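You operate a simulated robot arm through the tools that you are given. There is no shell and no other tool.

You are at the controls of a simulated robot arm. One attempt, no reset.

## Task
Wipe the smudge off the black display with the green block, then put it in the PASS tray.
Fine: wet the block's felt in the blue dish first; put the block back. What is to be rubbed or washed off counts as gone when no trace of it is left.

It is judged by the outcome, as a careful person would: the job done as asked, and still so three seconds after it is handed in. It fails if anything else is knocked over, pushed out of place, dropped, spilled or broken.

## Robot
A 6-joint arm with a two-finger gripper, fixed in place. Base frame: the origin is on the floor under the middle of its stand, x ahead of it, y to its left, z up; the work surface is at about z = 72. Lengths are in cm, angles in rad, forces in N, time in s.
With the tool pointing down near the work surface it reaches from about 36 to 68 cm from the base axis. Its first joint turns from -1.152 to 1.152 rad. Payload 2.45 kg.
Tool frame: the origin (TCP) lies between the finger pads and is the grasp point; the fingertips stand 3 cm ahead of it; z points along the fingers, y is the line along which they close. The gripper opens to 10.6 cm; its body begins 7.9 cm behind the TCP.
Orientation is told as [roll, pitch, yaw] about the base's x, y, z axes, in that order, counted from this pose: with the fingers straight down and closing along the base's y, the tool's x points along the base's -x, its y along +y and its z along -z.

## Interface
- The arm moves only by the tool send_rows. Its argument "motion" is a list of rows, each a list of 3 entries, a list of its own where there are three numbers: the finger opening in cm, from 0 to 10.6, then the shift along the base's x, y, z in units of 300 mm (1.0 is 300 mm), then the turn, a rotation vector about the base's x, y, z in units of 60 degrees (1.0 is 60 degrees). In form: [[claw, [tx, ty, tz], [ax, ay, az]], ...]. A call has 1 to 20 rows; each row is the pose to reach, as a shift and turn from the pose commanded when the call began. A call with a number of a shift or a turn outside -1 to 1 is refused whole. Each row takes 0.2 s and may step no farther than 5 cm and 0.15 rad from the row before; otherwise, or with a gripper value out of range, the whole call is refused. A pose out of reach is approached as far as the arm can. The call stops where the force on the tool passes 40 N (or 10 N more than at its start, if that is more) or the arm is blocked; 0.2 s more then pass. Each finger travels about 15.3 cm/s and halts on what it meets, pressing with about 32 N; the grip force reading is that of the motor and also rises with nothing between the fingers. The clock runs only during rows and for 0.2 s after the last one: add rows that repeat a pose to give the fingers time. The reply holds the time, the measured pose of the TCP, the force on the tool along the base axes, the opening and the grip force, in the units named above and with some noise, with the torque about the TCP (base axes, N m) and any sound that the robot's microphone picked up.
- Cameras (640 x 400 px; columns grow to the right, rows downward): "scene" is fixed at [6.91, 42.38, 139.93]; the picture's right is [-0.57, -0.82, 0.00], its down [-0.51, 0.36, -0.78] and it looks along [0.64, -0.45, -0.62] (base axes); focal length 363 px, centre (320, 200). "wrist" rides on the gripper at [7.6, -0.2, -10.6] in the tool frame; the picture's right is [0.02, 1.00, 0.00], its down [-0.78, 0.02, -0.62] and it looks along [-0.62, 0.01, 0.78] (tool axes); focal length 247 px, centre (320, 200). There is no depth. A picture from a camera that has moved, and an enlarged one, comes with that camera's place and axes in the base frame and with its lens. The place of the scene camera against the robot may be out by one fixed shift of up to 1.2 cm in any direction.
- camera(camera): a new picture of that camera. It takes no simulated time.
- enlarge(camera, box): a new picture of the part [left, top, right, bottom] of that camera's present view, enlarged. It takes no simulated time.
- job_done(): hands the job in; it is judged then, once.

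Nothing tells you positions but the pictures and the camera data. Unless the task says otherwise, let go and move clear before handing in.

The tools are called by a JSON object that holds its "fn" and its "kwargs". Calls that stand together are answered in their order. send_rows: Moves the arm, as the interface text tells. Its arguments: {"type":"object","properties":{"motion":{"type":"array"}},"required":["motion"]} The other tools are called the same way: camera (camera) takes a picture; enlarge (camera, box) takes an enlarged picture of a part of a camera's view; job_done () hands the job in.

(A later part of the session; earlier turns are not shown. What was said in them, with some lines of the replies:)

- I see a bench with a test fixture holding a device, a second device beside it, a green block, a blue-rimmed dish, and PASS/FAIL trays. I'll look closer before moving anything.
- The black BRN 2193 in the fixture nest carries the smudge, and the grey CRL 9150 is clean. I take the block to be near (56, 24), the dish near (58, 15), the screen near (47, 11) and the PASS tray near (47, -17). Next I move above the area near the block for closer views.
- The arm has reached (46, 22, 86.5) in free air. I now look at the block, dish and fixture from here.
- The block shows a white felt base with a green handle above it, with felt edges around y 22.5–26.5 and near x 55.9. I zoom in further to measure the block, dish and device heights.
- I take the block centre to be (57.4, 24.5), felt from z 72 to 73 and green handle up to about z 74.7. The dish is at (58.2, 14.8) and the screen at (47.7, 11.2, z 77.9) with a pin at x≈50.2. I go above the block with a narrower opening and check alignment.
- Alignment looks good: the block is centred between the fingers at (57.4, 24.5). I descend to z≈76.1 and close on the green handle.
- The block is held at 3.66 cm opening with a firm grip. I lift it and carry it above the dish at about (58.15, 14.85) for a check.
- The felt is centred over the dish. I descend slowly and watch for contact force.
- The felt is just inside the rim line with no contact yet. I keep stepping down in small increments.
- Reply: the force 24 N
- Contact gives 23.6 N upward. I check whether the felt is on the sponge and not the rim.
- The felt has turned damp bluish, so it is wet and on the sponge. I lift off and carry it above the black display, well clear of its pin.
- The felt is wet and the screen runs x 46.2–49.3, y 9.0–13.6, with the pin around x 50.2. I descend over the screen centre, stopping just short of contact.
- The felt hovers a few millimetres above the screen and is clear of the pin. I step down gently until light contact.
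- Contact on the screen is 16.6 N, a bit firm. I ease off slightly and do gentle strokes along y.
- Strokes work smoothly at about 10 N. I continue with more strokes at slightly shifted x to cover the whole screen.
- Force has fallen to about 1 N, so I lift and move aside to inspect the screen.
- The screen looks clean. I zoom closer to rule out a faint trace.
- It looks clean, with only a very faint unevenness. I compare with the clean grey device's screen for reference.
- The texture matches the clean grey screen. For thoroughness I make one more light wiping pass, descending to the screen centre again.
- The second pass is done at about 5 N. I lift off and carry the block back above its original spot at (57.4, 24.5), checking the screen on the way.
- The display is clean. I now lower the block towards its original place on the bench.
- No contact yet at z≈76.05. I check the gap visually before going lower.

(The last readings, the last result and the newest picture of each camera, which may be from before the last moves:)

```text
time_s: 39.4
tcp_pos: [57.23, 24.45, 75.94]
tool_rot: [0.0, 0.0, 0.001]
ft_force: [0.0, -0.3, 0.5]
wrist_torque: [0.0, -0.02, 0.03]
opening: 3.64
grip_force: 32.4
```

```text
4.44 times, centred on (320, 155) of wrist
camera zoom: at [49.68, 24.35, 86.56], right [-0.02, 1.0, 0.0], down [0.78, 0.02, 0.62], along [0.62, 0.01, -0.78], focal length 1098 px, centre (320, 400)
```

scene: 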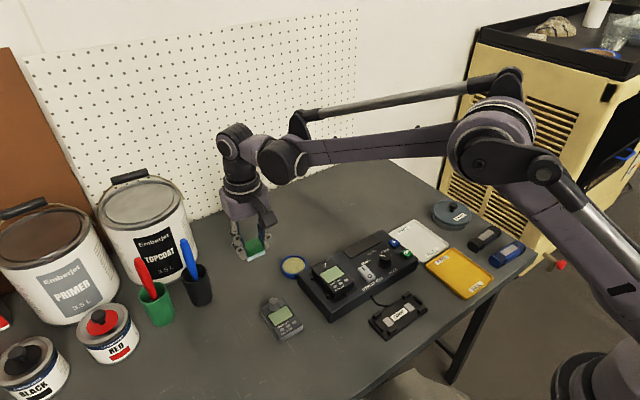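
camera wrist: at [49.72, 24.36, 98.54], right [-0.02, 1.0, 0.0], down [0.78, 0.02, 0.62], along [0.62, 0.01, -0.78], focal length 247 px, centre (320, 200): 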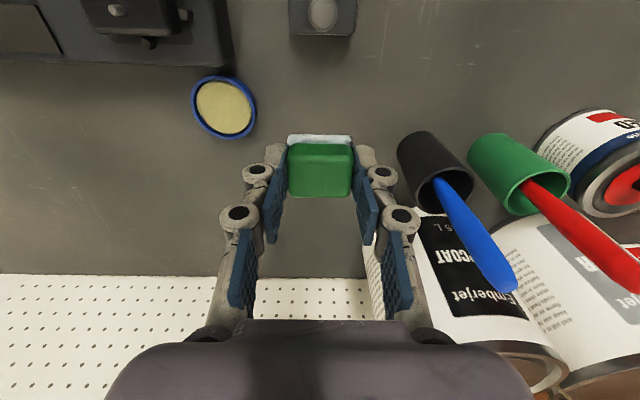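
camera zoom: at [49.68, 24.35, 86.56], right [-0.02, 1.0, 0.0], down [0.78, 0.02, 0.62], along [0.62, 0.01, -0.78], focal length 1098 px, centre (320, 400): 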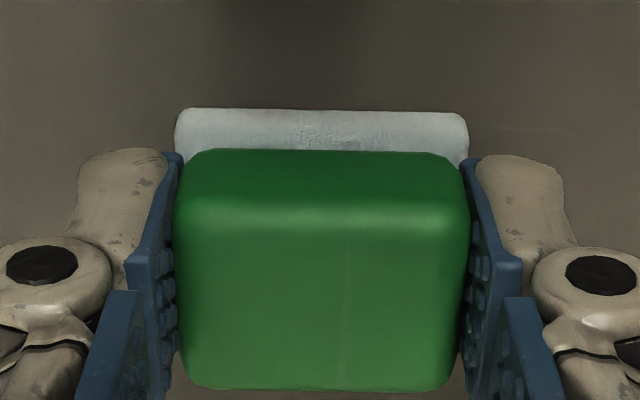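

The block rode up in the grip about a millimetre while wiping, so the table contact will be slightly lower. I continue in small steps.

{"fn": "send_rows", "kwargs": {"motion": [[3, [0, 0, -0.002], [0, 0, 0]], [3, [0, 0, -0.003], [0, 0, 0]], [3, [0, 0, -0.003], [0, 0, 0]]]}}

```text
time_s: 40.2
tcp_pos: [57.44, 24.35, 75.94]
tool_rot: [0.0, 0.0, 0.002]
ft_force: [0.5, 0.0, -0.7]
wrist_torque: [0.01, 0.0, -0.04]
opening: 3.65
grip_force: 32.0
```

{"fn": "send_rows", "kwargs": {"motion": [[3, [0, 0, -0.002], [0, 0, 0]], [3, [0, 0, -0.002], [0, 0, 0]]]}}

```text
time_s: 40.8
tcp_pos: [57.25, 24.39, 75.89]
tool_rot: [0.0, 0.0, 0.0]
ft_force: [-0.6, -0.1, -0.2]
wrist_torque: [-0.03, 0.01, 0.02]
opening: 3.65
grip_force: 32.1
```

{"fn": "send_rows", "kwargs": {"motion": [[3, [0, 0, -0.002], [0, 0, 0]], [3, [0, 0, -0.003], [0, 0, 0]], [3, [0, 0, -0.003], [0, 0, 0]]]}}

```text
time_s: 41.6
tcp_pos: [57.37, 24.48, 75.92]
tool_rot: [0.001, -0.001, 0.001]
ft_force: [0.2, 0.9, 0.3]
wrist_torque: [-0.02, -0.04, 0.04]
opening: 3.68
grip_force: 32.3
```

{"fn": "send_rows", "kwargs": {"motion": [[3, [0, 0, -0.002], [0, 0, 0]], [3, [0, 0, -0.002], [0, 0, 0]]]}}

```text
time_s: 42.2
tcp_pos: [57.31, 24.49, 75.86]
tool_rot: [0.0, -0.002, 0.0]
ft_force: [-0.7, -0.3, 6.6]
wrist_torque: [-0.03, 0.03, 0.03]
opening: 3.63
grip_force: 31.9
```

Table contact is felt at 6.6 N. I release the block and rise clear.

{"fn": "send_rows", "kwargs": {"motion": [[3.4, [0, 0, 0.001], [0, 0, 0]], [4, [0, 0, 0.001], [0, 0, 0]], [5, [0, 0, 0.001], [0, 0, 0]], [6, [0, 0, 0.001], [0, 0, 0]], [6.5, [0, 0, 0.001], [0, 0, 0]], [6.5, [0, 0, 0.001], [0, 0, 0]]]}}

{"fn": "enlarge", "kwargs": {"camera": "wrist", "box": [240, 100, 400, 200]}}

{"fn": "enlarge", "kwargs": {"camera": "scene", "box": [225, 255, 295, 305]}}

```text
time_s: 43.6
tcp_pos: [57.25, 24.47, 75.87]
tool_rot: [-0.001, 0.002, -0.001]
ft_force: [-0.5, -1.0, 0.0]
wrist_torque: [-0.02, 0.0, 0.0]
opening: 6.51
grip_force: 0.1
```

```text
4.00 times, centred on (320, 150) of wrist
camera zoom: at [49.69, 24.36, 86.31], right [-0.02, 1.0, 0.0], down [0.78, 0.02, 0.62], along [0.62, 0.01, -0.78], focal length 988 px, centre (320, 400)
```

zoom: 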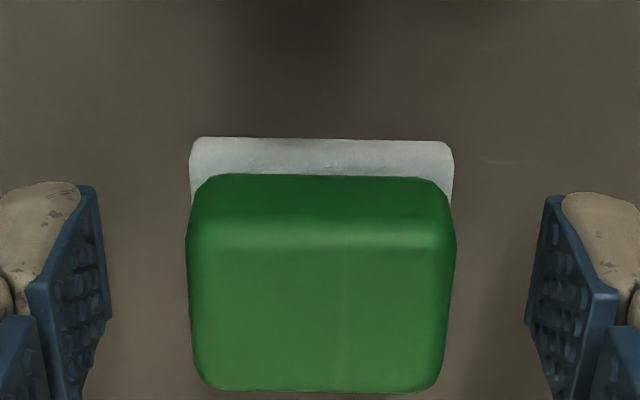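

```text
8.00 times, centred on (260, 280) of scene
camera zoom: at [6.91, 42.38, 139.93], right [-0.57, -0.82, 0.0], down [-0.51, 0.36, -0.78], along [0.64, -0.45, -0.62], focal length 2901 px, centre (800, -440)
```

zoom: 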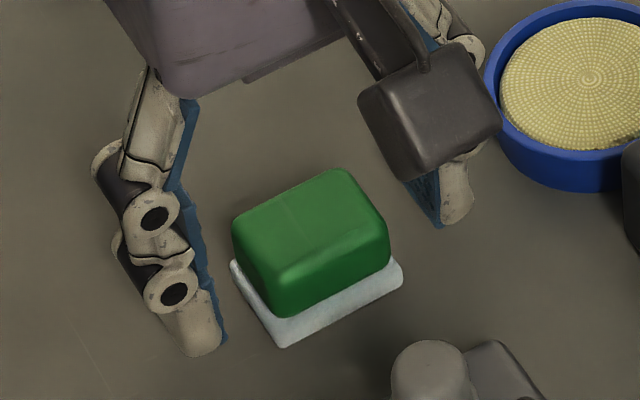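

The block is back within a millimetre of its original spot. I rise and move above the black display for a close look before gripping it.

{"fn": "send_rows", "kwargs": {"motion": [[6.5, [0, 0, 0.03], [0, 0, 0]], [6.5, [0, 0, 0.09], [0, 0, 0]], [6.5, [0, 0, 0.16], [0, 0, 0]], [6.5, [0, 0, 0.24], [0, 0, 0]], [6.5, [0, 0, 0.32], [0, 0, 0]], [6.5, [0, 0, 0.4], [0, 0, 0]], [7, [-0.05, -0.06, 0.4], [0, 0, 0]], [7, [-0.11, -0.14, 0.4], [0, 0, 0]], [7, [-0.17, -0.22, 0.4], [0, 0, 0]], [7, [-0.23, -0.3, 0.4], [0, 0, 0]], [7, [-0.29, -0.38, 0.4], [0, 0, 0]], [7, [-0.333, -0.44, 0.4], [0, 0, 0]], [7, [-0.333, -0.44, 0.4], [0, 0, 0]]]}}

{"fn": "camera", "kwargs": {"camera": "wrist"}}

{"fn": "enlarge", "kwargs": {"camera": "wrist", "box": [240, 70, 400, 190]}}

{"fn": "camera", "kwargs": {"camera": "scene"}}

```text
time_s: 46.4
tcp_pos: [47.33, 11.08, 87.75]
tool_rot: [0.0, 0.0, 0.0]
ft_force: [0.9, 0.0, 0.5]
wrist_torque: [-0.01, 0.02, 0.0]
opening: 7.0
grip_force: 0.0
```

```text
taken
camera wrist: at [39.7, 11.08, 98.3], right [-0.02, 1.0, 0.0], down [0.78, 0.02, 0.62], along [0.62, 0.01, -0.78], focal length 247 px, centre (320, 200)
```

wrist: 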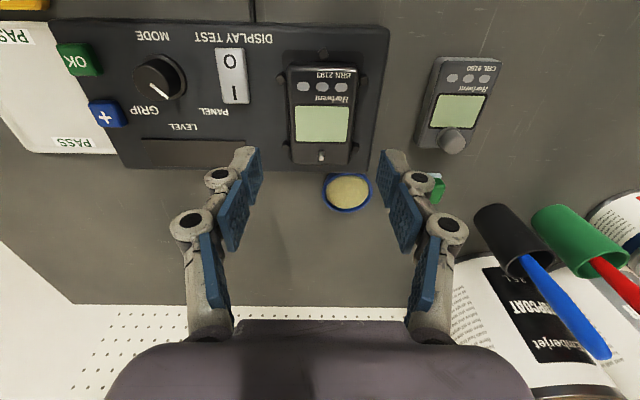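

```text
3.33 times, centred on (320, 130) of wrist
camera zoom: at [39.7, 11.08, 98.3], right [-0.02, 1.0, 0.0], down [0.78, 0.02, 0.62], along [0.62, 0.01, -0.78], focal length 823 px, centre (320, 433)
```

zoom: 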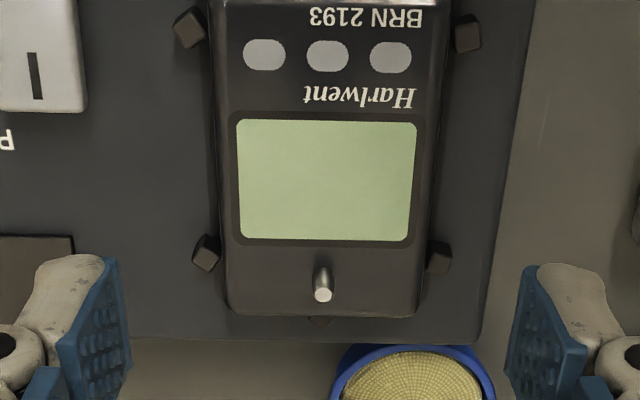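

```text
taken
```

scene: 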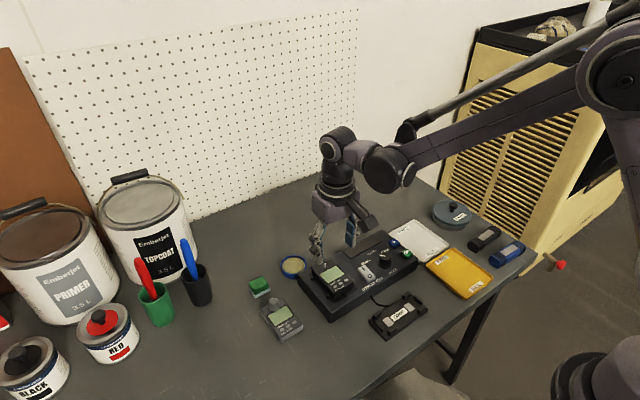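

The display body is centred at about (47.3, 11.35), aligned with the fingers, with posts at x≈44.3 and 50.2 leaving room between. I descend with fingers straddling its sides, watching for contact.

{"fn": "send_rows", "kwargs": {"motion": [[7, [-0.003, 0.002, -0.05], [0, 0, 0]], [7, [-0.003, 0.002, -0.11], [0, 0, 0]], [7, [-0.003, 0.002, -0.17], [0, 0, 0]], [7, [-0.003, 0.002, -0.21], [0, 0, 0]], [7, [-0.003, 0.002, -0.235], [0, 0, 0]], [7, [-0.003, 0.002, -0.25], [0, 0, 0]], [7, [-0.003, 0.002, -0.26], [0, 0, 0]], [7, [-0.003, 0.002, -0.26], [0, 0, 0]]]}}

{"fn": "camera", "kwargs": {"camera": "wrist"}}

{"fn": "enlarge", "kwargs": {"camera": "wrist", "box": [220, 90, 420, 230]}}

{"fn": "enlarge", "kwargs": {"camera": "scene", "box": [290, 230, 380, 310]}}

```text
time_s: 48.2
tcp_pos: [47.17, 11.18, 80.0]
tool_rot: [-0.001, -0.001, -0.001]
ft_force: [-1.0, -0.5, -0.2]
wrist_torque: [-0.02, 0.0, -0.01]
opening: 7.01
grip_force: 0.0
```

```text
taken
camera wrist: at [39.6, 11.19, 90.5], right [-0.02, 1.0, 0.0], down [0.78, 0.02, 0.62], along [0.62, 0.01, -0.78], focal length 247 px, centre (320, 200)
```

wrist: 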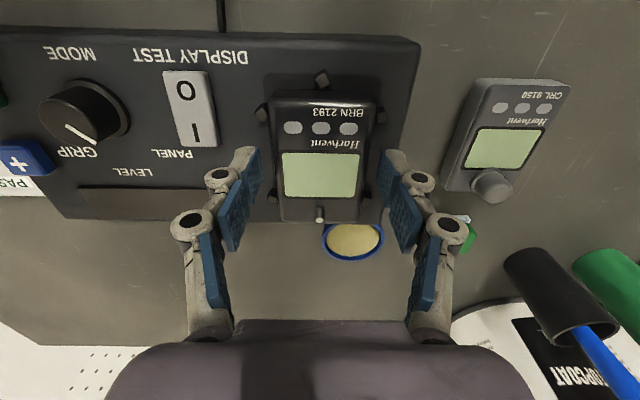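

```text
2.86 times, centred on (320, 160) of wrist
camera zoom: at [39.6, 11.19, 90.5], right [-0.02, 1.0, 0.0], down [0.78, 0.02, 0.62], along [0.62, 0.01, -0.78], focal length 706 px, centre (320, 314)
```

zoom: 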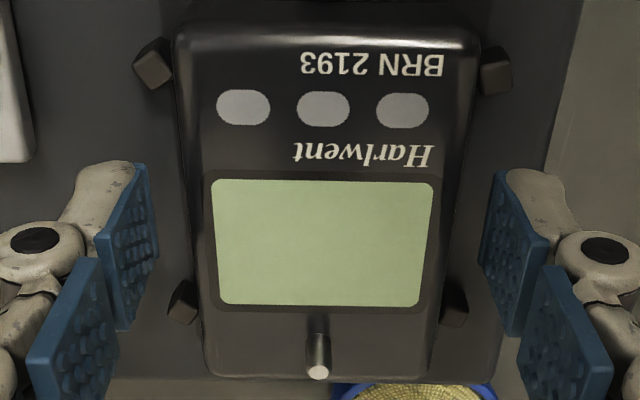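

```text
5.00 times, centred on (335, 270) of scene
camera zoom: at [6.91, 42.38, 139.93], right [-0.57, -0.82, 0.0], down [-0.51, 0.36, -0.78], along [0.64, -0.45, -0.62], focal length 1813 px, centre (245, -150)
```

zoom: 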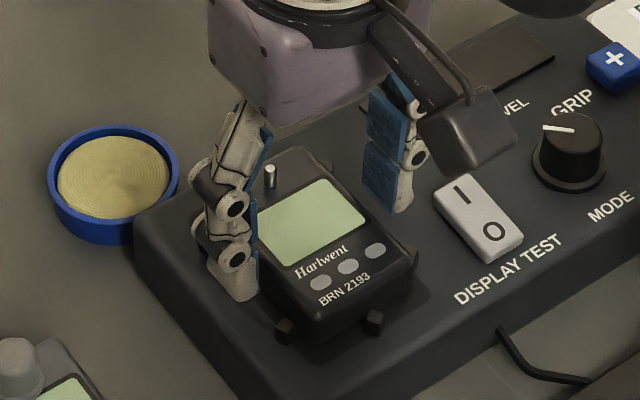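

The fingers straddle the device between the posts with no contact. I step lower in small increments for a deeper grip.

{"fn": "send_rows", "kwargs": {"motion": [[7, [0, 0, -0.003], [0, 0, 0]], [7, [0, 0, -0.006], [0, 0, 0]], [7, [0, 0, -0.009], [0, 0, 0]], [7, [0, 0, -0.012], [0, 0, 0]], [7, [0, 0, -0.012], [0, 0, 0]]]}}

{"fn": "enlarge", "kwargs": {"camera": "scene", "box": [310, 240, 370, 300]}}

{"fn": "enlarge", "kwargs": {"camera": "wrist", "box": [220, 90, 420, 230]}}

```text
time_s: 49.4
tcp_pos: [47.2, 11.29, 79.65]
tool_rot: [0.0, -0.001, 0.002]
ft_force: [-0.7, 0.4, -0.7]
wrist_torque: [-0.01, 0.0, 0.02]
opening: 7.0
grip_force: 0.0
```

```text
6.67 times, centred on (340, 270) of scene
camera zoom: at [6.91, 42.38, 139.93], right [-0.57, -0.82, 0.0], down [-0.51, 0.36, -0.78], along [0.64, -0.45, -0.62], focal length 2418 px, centre (187, -267)
```

zoom: 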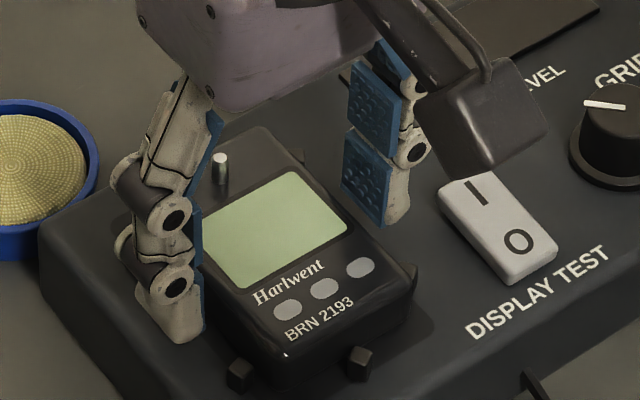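

```text
2.86 times, centred on (320, 160) of wrist
camera zoom: at [39.58, 11.23, 90.16], right [-0.02, 1.0, 0.0], down [0.78, 0.02, 0.62], along [0.62, 0.01, -0.78], focal length 706 px, centre (320, 314)
```

zoom: 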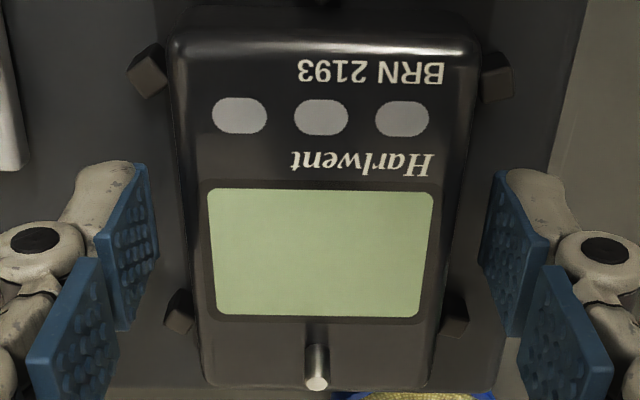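

{"fn": "send_rows", "kwargs": {"motion": [[7, [0, 0, -0.003], [0, 0, 0]], [7, [0, 0, -0.006], [0, 0, 0]], [7, [0, 0, -0.006], [0, 0, 0]]]}}

```text
time_s: 50.2
tcp_pos: [47.08, 11.29, 79.48]
tool_rot: [-0.001, 0.0, 0.0]
ft_force: [-0.1, -0.5, 0.7]
wrist_torque: [-0.01, 0.01, -0.02]
opening: 6.98
grip_force: 0.1
```

No contact with the fixture at z≈79.46. I close the fingers gradually on the device sides.

{"fn": "send_rows", "kwargs": {"motion": [[6.6, [0, 0, 0], [0, 0, 0]], [6.2, [0, 0, 0], [0, 0, 0]], [5.8, [0, 0, 0], [0, 0, 0]], [5.4, [0, 0, 0], [0, 0, 0]], [5, [0, 0, 0], [0, 0, 0]], [4.8, [0, 0, 0], [0, 0, 0]], [4.8, [0, 0, 0], [0, 0, 0]]]}}

{"fn": "enlarge", "kwargs": {"camera": "wrist", "box": [220, 90, 420, 230]}}

{"fn": "enlarge", "kwargs": {"camera": "scene", "box": [310, 240, 370, 300]}}

```text
time_s: 51.8
tcp_pos: [47.13, 11.29, 79.47]
tool_rot: [0.0, -0.001, 0.0]
ft_force: [0.5, -0.8, 5.7]
wrist_torque: [-0.08, 0.06, 0.02]
opening: 5.52
grip_force: 32.0
```

```text
2.86 times, centred on (320, 160) of wrist
camera zoom: at [39.57, 11.23, 89.98], right [-0.02, 1.0, 0.0], down [0.78, 0.02, 0.62], along [0.62, 0.01, -0.78], focal length 706 px, centre (320, 314)
```

zoom: 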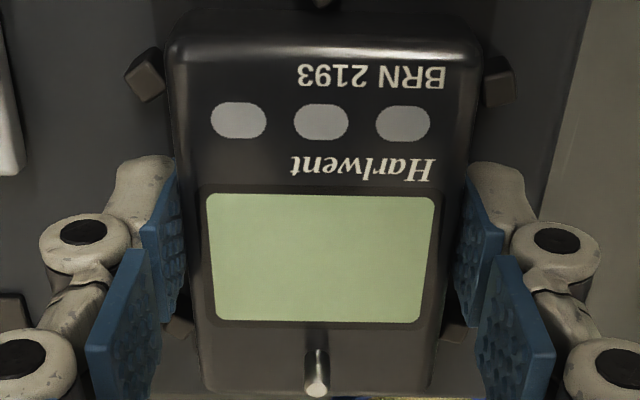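

```text
6.67 times, centred on (340, 270) of scene
camera zoom: at [6.91, 42.37, 139.93], right [-0.57, -0.82, 0.0], down [-0.51, 0.36, -0.78], along [0.64, -0.45, -0.62], focal length 2418 px, centre (187, -267)
```

zoom: 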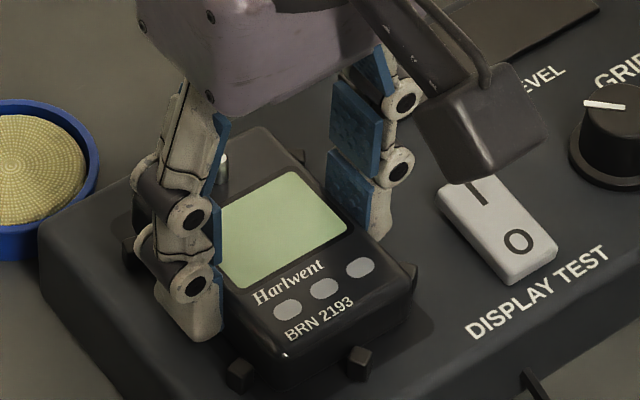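

The device is gripped at 5.52 cm. I lift slowly out of the nest, checking forces.

{"fn": "send_rows", "kwargs": {"motion": [[4.8, [0, 0, 0.004], [0, 0, 0]], [4.8, [0, 0, 0.01], [0, 0, 0]], [4.8, [0, 0, 0.02], [0, 0, 0]], [4.8, [0, 0, 0.035], [0, 0, 0]], [4.8, [0, 0, 0.05], [0, 0, 0]], [4.8, [0, 0, 0.05], [0, 0, 0]]]}}

{"fn": "enlarge", "kwargs": {"camera": "scene", "box": [300, 230, 380, 300]}}

{"fn": "enlarge", "kwargs": {"camera": "wrist", "box": [220, 90, 420, 230]}}

```text
time_s: 53.2
tcp_pos: [47.2, 11.42, 80.96]
tool_rot: [0.0, 0.001, 0.001]
ft_force: [0.1, 0.6, -1.6]
wrist_torque: [0.01, -0.02, -0.01]
opening: 5.51
grip_force: 31.8
```

```text
5.71 times, centred on (340, 265) of scene
camera zoom: at [6.92, 42.38, 139.93], right [-0.57, -0.82, 0.0], down [-0.51, 0.36, -0.78], along [0.64, -0.45, -0.62], focal length 2072 px, centre (206, -171)
```

zoom: 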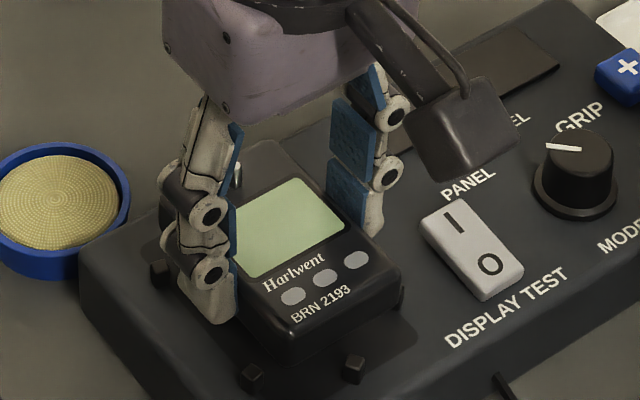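

```text
2.86 times, centred on (320, 160) of wrist
camera zoom: at [39.59, 11.22, 91.48], right [-0.02, 1.0, 0.0], down [0.78, 0.02, 0.62], along [0.62, 0.01, -0.78], focal length 706 px, centre (320, 314)
```

zoom: 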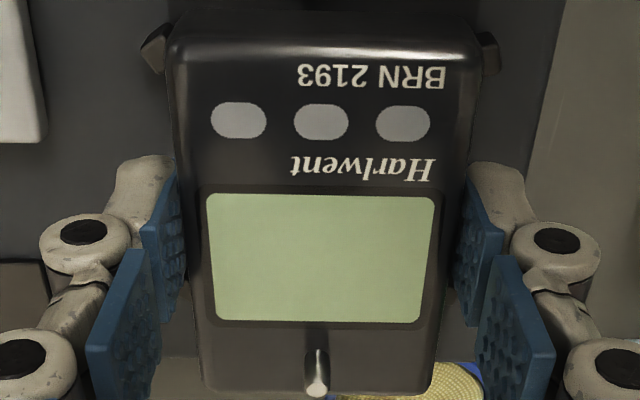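

The device lifts freely with the gripper. I raise it further and carry it over towards the PASS tray, staying high over the fixture.

{"fn": "send_rows", "kwargs": {"motion": [[4.8, [0, 0, 0.06], [0, 0, 0]], [4.8, [0, 0, 0.12], [0, 0, 0]], [4.8, [0, 0, 0.19], [0, 0, 0]], [4.8, [0, 0, 0.26], [0, 0, 0]], [4.8, [0, 0, 0.3], [0, 0, 0]], [4.8, [0, -0.04, 0.3], [0, 0, 0]], [4.8, [0, -0.11, 0.3], [0, 0, 0]], [4.8, [0, -0.19, 0.3], [0, 0, 0]], [4.8, [0, -0.27, 0.3], [0, 0, 0]], [4.8, [0, -0.35, 0.3], [0, 0, 0]], [4.8, [0, -0.43, 0.3], [0, 0, 0]], [4.8, [0, -0.51, 0.3], [0, 0, 0]], [4.8, [0, -0.59, 0.3], [0, 0, 0]], [4.8, [0, -0.67, 0.3], [0, 0, 0]], [4.8, [0, -0.74, 0.3], [0, 0, 0]], [4.8, [0, -0.8, 0.3], [0, 0, 0]], [4.8, [0, -0.83, 0.3], [0, 0, 0]], [4.8, [0, -0.83, 0.3], [0, 0, 0]]]}}

{"fn": "camera", "kwargs": {"camera": "wrist"}}

{"fn": "enlarge", "kwargs": {"camera": "scene", "box": [340, 170, 500, 310]}}

```text
time_s: 57.0
tcp_pos: [47.17, -13.7, 90.02]
tool_rot: [-0.001, -0.001, 0.001]
ft_force: [0.1, 0.1, -1.2]
wrist_torque: [0.0, -0.01, -0.04]
opening: 5.53
grip_force: 32.2
```

```text
taken
camera wrist: at [39.57, -13.72, 100.5], right [-0.02, 1.0, 0.0], down [0.78, 0.02, 0.62], along [0.62, 0.01, -0.78], focal length 247 px, centre (320, 200)
```

wrist: 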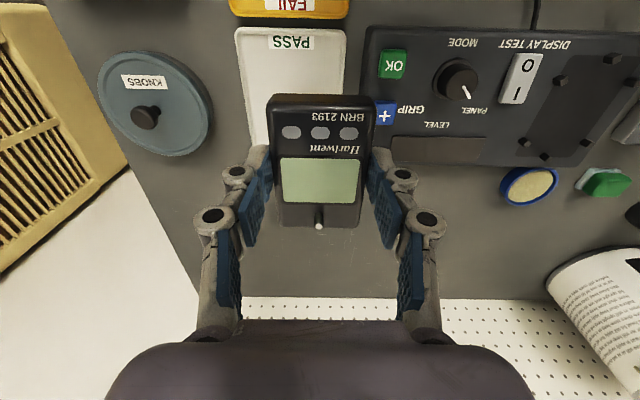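

```text
2.86 times, centred on (420, 240) of scene
camera zoom: at [6.92, 42.38, 139.93], right [-0.57, -0.82, 0.0], down [-0.51, 0.36, -0.78], along [0.64, -0.45, -0.62], focal length 1036 px, centre (34, 86)
```

zoom: 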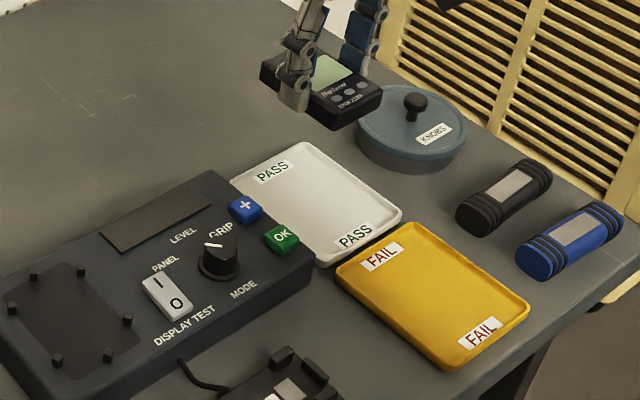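

The tray spans about x 41.4–53, y -21.5 to -11.5, so its centre is near (47.2, -16.5). I centre the device over it and descend partway.

{"fn": "send_rows", "kwargs": {"motion": [[4.8, [-0.003, -0.05, 0], [0, 0, 0]], [4.8, [-0.006, -0.099, 0], [0, 0, 0]], [4.8, [-0.006, -0.099, 0], [0, 0, 0]], [4.8, [-0.006, -0.099, -0.06], [0, 0, 0]], [4.8, [-0.006, -0.099, -0.13], [0, 0, 0]], [4.8, [-0.006, -0.099, -0.2], [0, 0, 0]], [4.8, [-0.006, -0.099, -0.27], [0, 0, 0]], [4.8, [-0.006, -0.099, -0.33], [0, 0, 0]], [4.8, [-0.006, -0.099, -0.36], [0, 0, 0]], [4.8, [-0.006, -0.099, -0.36], [0, 0, 0]]]}}

{"fn": "camera", "kwargs": {"camera": "wrist"}}

{"fn": "enlarge", "kwargs": {"camera": "scene", "box": [370, 180, 470, 270]}}

```text
time_s: 59.2
tcp_pos: [47.16, -16.46, 79.14]
tool_rot: [0.001, 0.001, 0.001]
ft_force: [-0.1, -0.4, -1.8]
wrist_torque: [0.02, -0.01, -0.02]
opening: 5.51
grip_force: 32.5
```

```text
taken
camera wrist: at [39.41, -16.64, 89.67], right [-0.02, 1.0, 0.0], down [0.78, 0.02, 0.62], along [0.62, 0.01, -0.78], focal length 247 px, centre (320, 200)
```

wrist: 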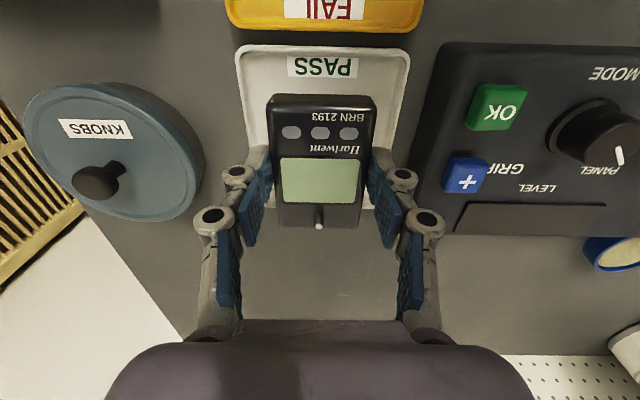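

```text
4.44 times, centred on (420, 225) of scene
camera zoom: at [6.91, 42.38, 139.93], right [-0.57, -0.82, 0.0], down [-0.51, 0.36, -0.78], along [0.64, -0.45, -0.62], focal length 1612 px, centre (-124, 89)
```

zoom: 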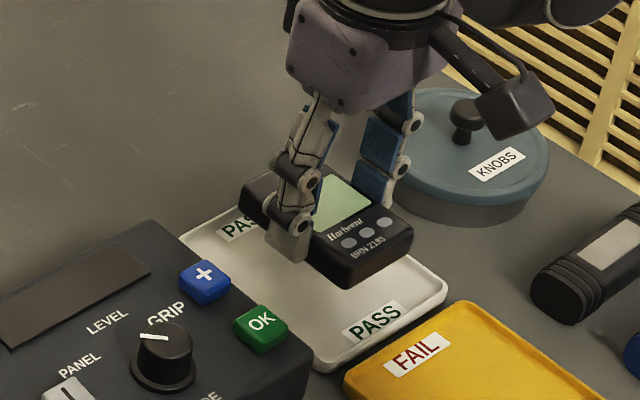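

The device is centred over the tray with clearance to the fixture and the KNOBS jar. I descend to just above the tray floor.

{"fn": "send_rows", "kwargs": {"motion": [[4.8, [0, 0, -0.03], [0, 0, 0]], [4.8, [0, 0, -0.06], [0, 0, 0]], [4.8, [0, 0, -0.08], [0, 0, 0]], [4.8, [0, 0, -0.09], [0, 0, 0]], [4.8, [0, 0, -0.095], [0, 0, 0]], [4.8, [0, 0, -0.095], [0, 0, 0]]]}}

{"fn": "enlarge", "kwargs": {"camera": "scene", "box": [370, 190, 460, 270]}}

{"fn": "camera", "kwargs": {"camera": "wrist"}}

```text
time_s: 60.6
tcp_pos: [47.06, -16.55, 76.26]
tool_rot: [0.001, 0.001, -0.001]
ft_force: [0.4, -0.3, -1.7]
wrist_torque: [-0.03, -0.04, -0.02]
opening: 5.53
grip_force: 31.7
```

```text
5.00 times, centred on (415, 230) of scene
camera zoom: at [6.92, 42.38, 139.93], right [-0.57, -0.82, 0.0], down [-0.51, 0.36, -0.78], along [0.64, -0.45, -0.62], focal length 1813 px, centre (-155, 50)
```

zoom: 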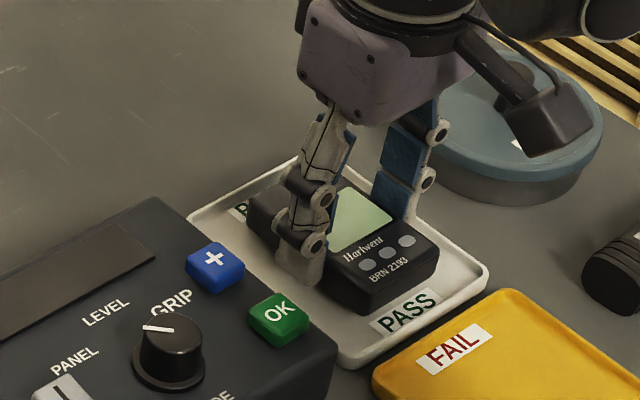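

```text
taken
camera wrist: at [39.4, -16.65, 86.83], right [-0.02, 1.0, 0.0], down [0.78, 0.02, 0.62], along [0.62, 0.01, -0.78], focal length 247 px, centre (320, 200)
```

wrist: 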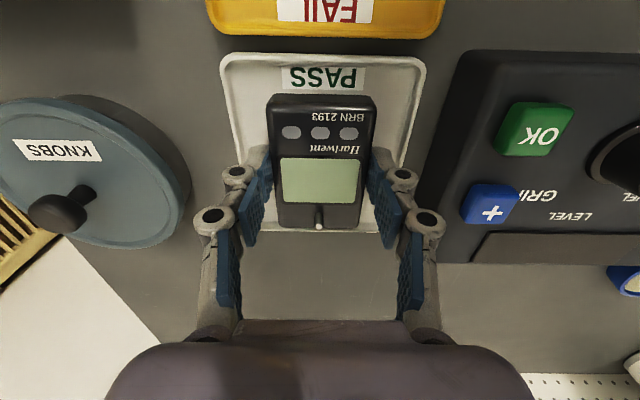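

{"fn": "send_rows", "kwargs": {"motion": [[4.8, [0, 0, -0.003], [0, 0, 0]], [4.8, [0, 0, -0.006], [0, 0, 0]], [4.8, [0, 0, -0.009], [0, 0, 0]], [4.8, [0, 0, -0.009], [0, 0, 0]]]}}

```text
time_s: 61.6
tcp_pos: [47.11, -16.6, 76.06]
tool_rot: [-0.001, -0.001, -0.001]
ft_force: [0.0, 0.0, -1.3]
wrist_torque: [-0.01, 0.02, 0.03]
opening: 5.53
grip_force: 31.9
```

No contact yet at z≈76.04. I continue down in small steps.

{"fn": "send_rows", "kwargs": {"motion": [[4.8, [0, 0, -0.003], [0, 0, 0]], [4.8, [0, 0, -0.006], [0, 0, 0]], [4.8, [0, 0, -0.006], [0, 0, 0]]]}}

{"fn": "enlarge", "kwargs": {"camera": "scene", "box": [390, 210, 450, 260]}}

```text
time_s: 62.4
tcp_pos: [47.09, -16.62, 75.95]
tool_rot: [0.001, 0.0, 0.0]
ft_force: [1.8, 1.2, 22.7]
wrist_torque: [0.02, -0.01, -0.02]
opening: 5.53
grip_force: 32.4
```

```text
8.00 times, centred on (420, 235) of scene
camera zoom: at [6.88, 42.39, 139.92], right [-0.57, -0.82, 0.0], down [-0.51, 0.36, -0.78], along [0.64, -0.45, -0.62], focal length 2901 px, centre (-480, -80)
```

zoom: 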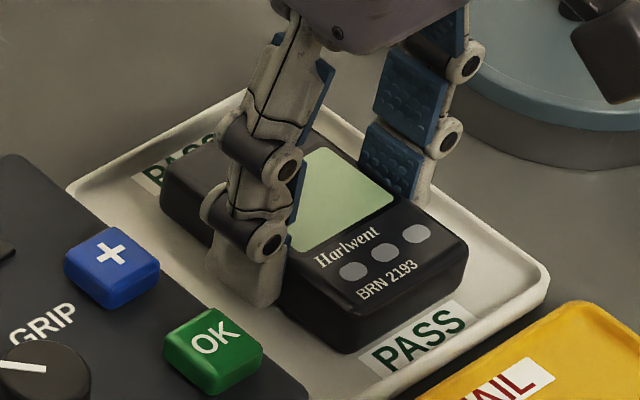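

The device is resting on the tray floor with a bit of excess push. I ease up slightly and open the fingers just enough to release.

{"fn": "send_rows", "kwargs": {"motion": [[4.8, [0, 0, 0.002], [0, 0, 0]], [5.2, [0, 0, 0.002], [0, 0, 0]], [5.5, [0, 0, 0.002], [0, 0, 0]], [5.7, [0, 0, 0.002], [0, 0, 0]], [5.9, [0, 0, 0.002], [0, 0, 0]], [6.1, [0, 0, 0.002], [0, 0, 0]], [6.1, [0, 0, 0.002], [0, 0, 0]]]}}

{"fn": "enlarge", "kwargs": {"camera": "wrist", "box": [210, 80, 430, 240]}}

{"fn": "enlarge", "kwargs": {"camera": "scene", "box": [390, 210, 450, 260]}}

```text
time_s: 64.0
tcp_pos: [46.97, -16.53, 75.87]
tool_rot: [0.002, 0.001, 0.0]
ft_force: [-0.4, -0.2, -0.2]
wrist_torque: [0.0, -0.02, -0.03]
opening: 6.12
grip_force: 0.1
```

```text
2.50 times, centred on (320, 160) of wrist
camera zoom: at [39.38, -16.64, 86.43], right [-0.02, 1.0, 0.0], down [0.78, 0.02, 0.62], along [0.62, 0.01, -0.78], focal length 617 px, centre (320, 300)
```

zoom: 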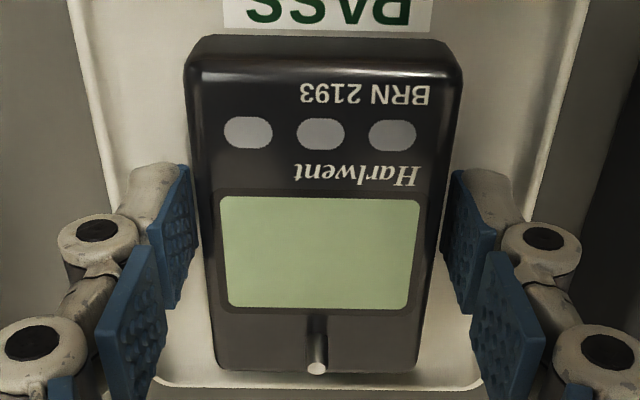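

```text
8.00 times, centred on (420, 235) of scene
camera zoom: at [6.91, 42.38, 139.93], right [-0.57, -0.82, 0.0], down [-0.51, 0.36, -0.78], along [0.64, -0.45, -0.62], focal length 2901 px, centre (-480, -80)
```

zoom: 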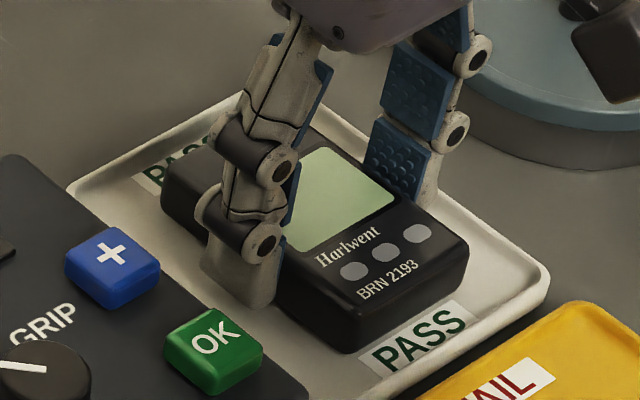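

The fingers are free on both sides and the device sits flat in the tray. I rise straight up and move clear.

{"fn": "send_rows", "kwargs": {"motion": [[6.1, [0, 0, 0.01], [0, 0, 0]], [6.1, [0, 0, 0.03], [0, 0, 0]], [6.1, [0, 0, 0.06], [0, 0, 0]], [6.1, [0, 0, 0.1], [0, 0, 0]], [6.1, [0, 0, 0.16], [0, 0, 0]], [6.1, [0, 0, 0.23], [0, 0, 0]], [6.1, [0, 0, 0.3], [0, 0, 0]], [6.1, [0, 0, 0.38], [0, 0, 0]], [6.1, [0, 0, 0.46], [0, 0, 0]], [6.1, [-0.05, 0.08, 0.5], [0, 0, 0]], [6.1, [-0.1, 0.18, 0.5], [0, 0, 0]], [6.1, [-0.15, 0.28, 0.5], [0, 0, 0]], [6.1, [-0.2, 0.38, 0.5], [0, 0, 0]], [6.1, [-0.2, 0.46, 0.5], [0, 0, 0]], [6.1, [-0.2, 0.46, 0.5], [0, 0, 0]]]}}

{"fn": "camera", "kwargs": {"camera": "scene"}}

{"fn": "camera", "kwargs": {"camera": "wrist"}}

{"fn": "enlarge", "kwargs": {"camera": "scene", "box": [370, 190, 480, 280]}}

{"fn": "enlarge", "kwargs": {"camera": "scene", "box": [230, 240, 430, 350]}}

```text
time_s: 67.2
tcp_pos: [41.1, -2.72, 90.84]
tool_rot: [0.0, -0.002, -0.001]
ft_force: [0.1, 0.4, 0.1]
wrist_torque: [-0.01, -0.03, 0.0]
opening: 6.09
grip_force: 0.1
```

```text
taken
```

scene: 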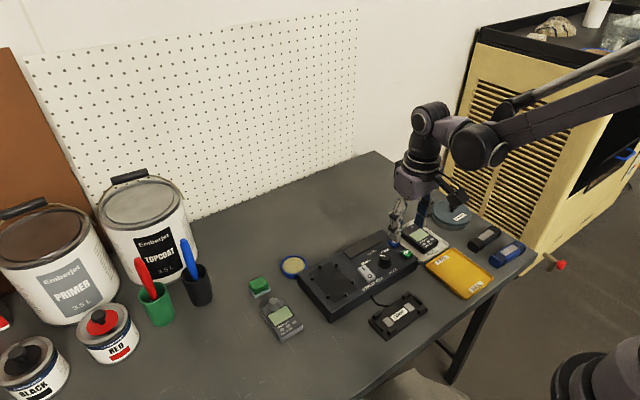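

```text
taken
camera wrist: at [33.48, -2.82, 101.39], right [-0.02, 1.0, 0.0], down [0.78, 0.02, 0.62], along [0.62, 0.01, -0.78], focal length 247 px, centre (320, 200)
```

wrist: 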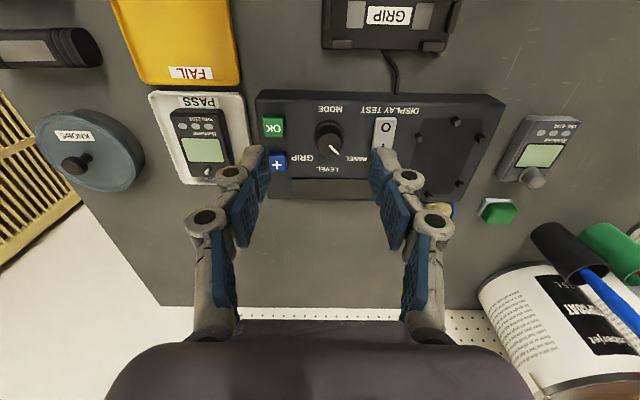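

```text
4.44 times, centred on (425, 235) of scene
camera zoom: at [6.91, 42.38, 139.93], right [-0.57, -0.82, 0.0], down [-0.51, 0.36, -0.78], along [0.64, -0.45, -0.62], focal length 1612 px, centre (-147, 44)
```

zoom: 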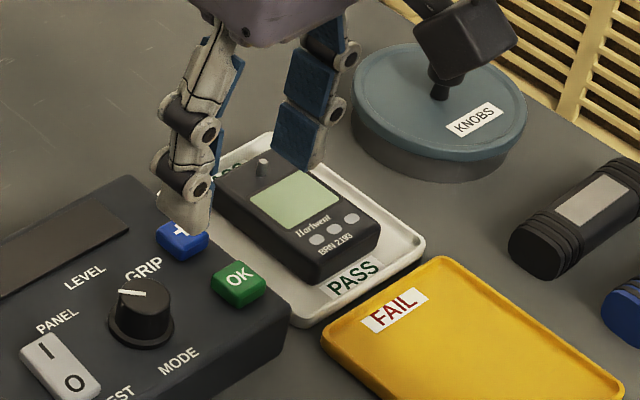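

```text
3.20 times, centred on (330, 295) of scene
camera zoom: at [6.91, 42.38, 139.93], right [-0.57, -0.82, 0.0], down [-0.51, 0.36, -0.78], along [0.64, -0.45, -0.62], focal length 1160 px, centre (288, -104)
```

zoom: 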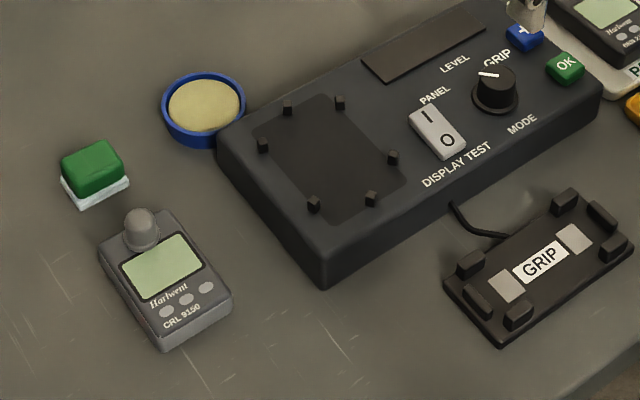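

Everything stands where it should: block back, dish and fixture undisturbed, device flat in the PASS tray. One last close look at the screen before handing in.

{"fn": "enlarge", "kwargs": {"camera": "scene", "box": [415, 218, 460, 256]}}

{"fn": "enlarge", "kwargs": {"camera": "wrist", "box": [140, 85, 260, 195]}}

```text
10.53 times, centred on (438, 237) of scene
camera zoom: at [6.91, 42.38, 139.93], right [-0.57, -0.82, 0.0], down [-0.51, 0.36, -0.78], along [0.64, -0.45, -0.62], focal length 3818 px, centre (-917, -190)
```

zoom: 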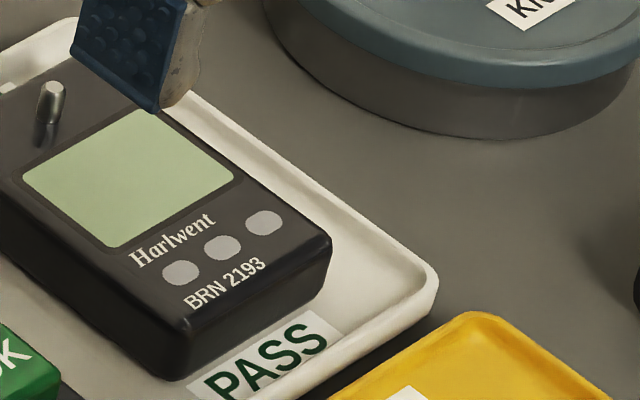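

```text
3.64 times, centred on (200, 140) of wrist
camera zoom: at [33.48, -2.82, 101.39], right [-0.02, 1.0, 0.0], down [0.78, 0.02, 0.62], along [0.62, 0.01, -0.78], focal length 898 px, centre (756, 418)
```

zoom: 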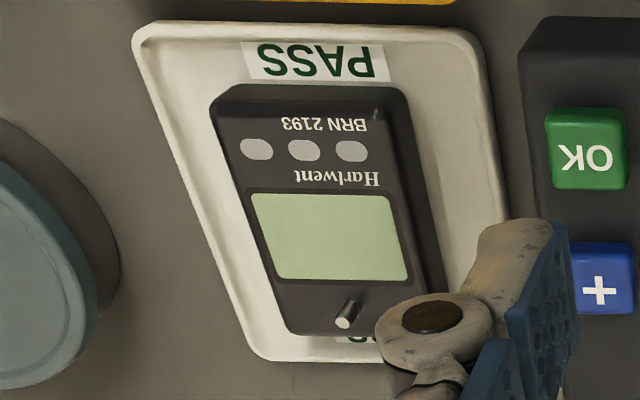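

The screen shows no trace of the smudge, the black display lies flat in the PASS tray, the green block is back in its place, and the gripper is clear. I hand the job in.

{"fn": "job_done", "kwargs": {}}

```text
The job is handed in.
```

The black display (BRN 2193) now lies flat in the PASS tray, and close-up pictures show no trace of the smudge on its screen.

- **Wetting and wiping:** I wetted the block's felt in the blue dish, then wiped the screen in two passes with light pressure.
- **Block:** It is back within about a millimetre of where it started.
- **Everything else:** The final pictures show the dish, fixture, grey device and trays where they were. The gripper is open and clear.

The job has been handed in. The tool only confirmed receipt, so I don't know the verdict.
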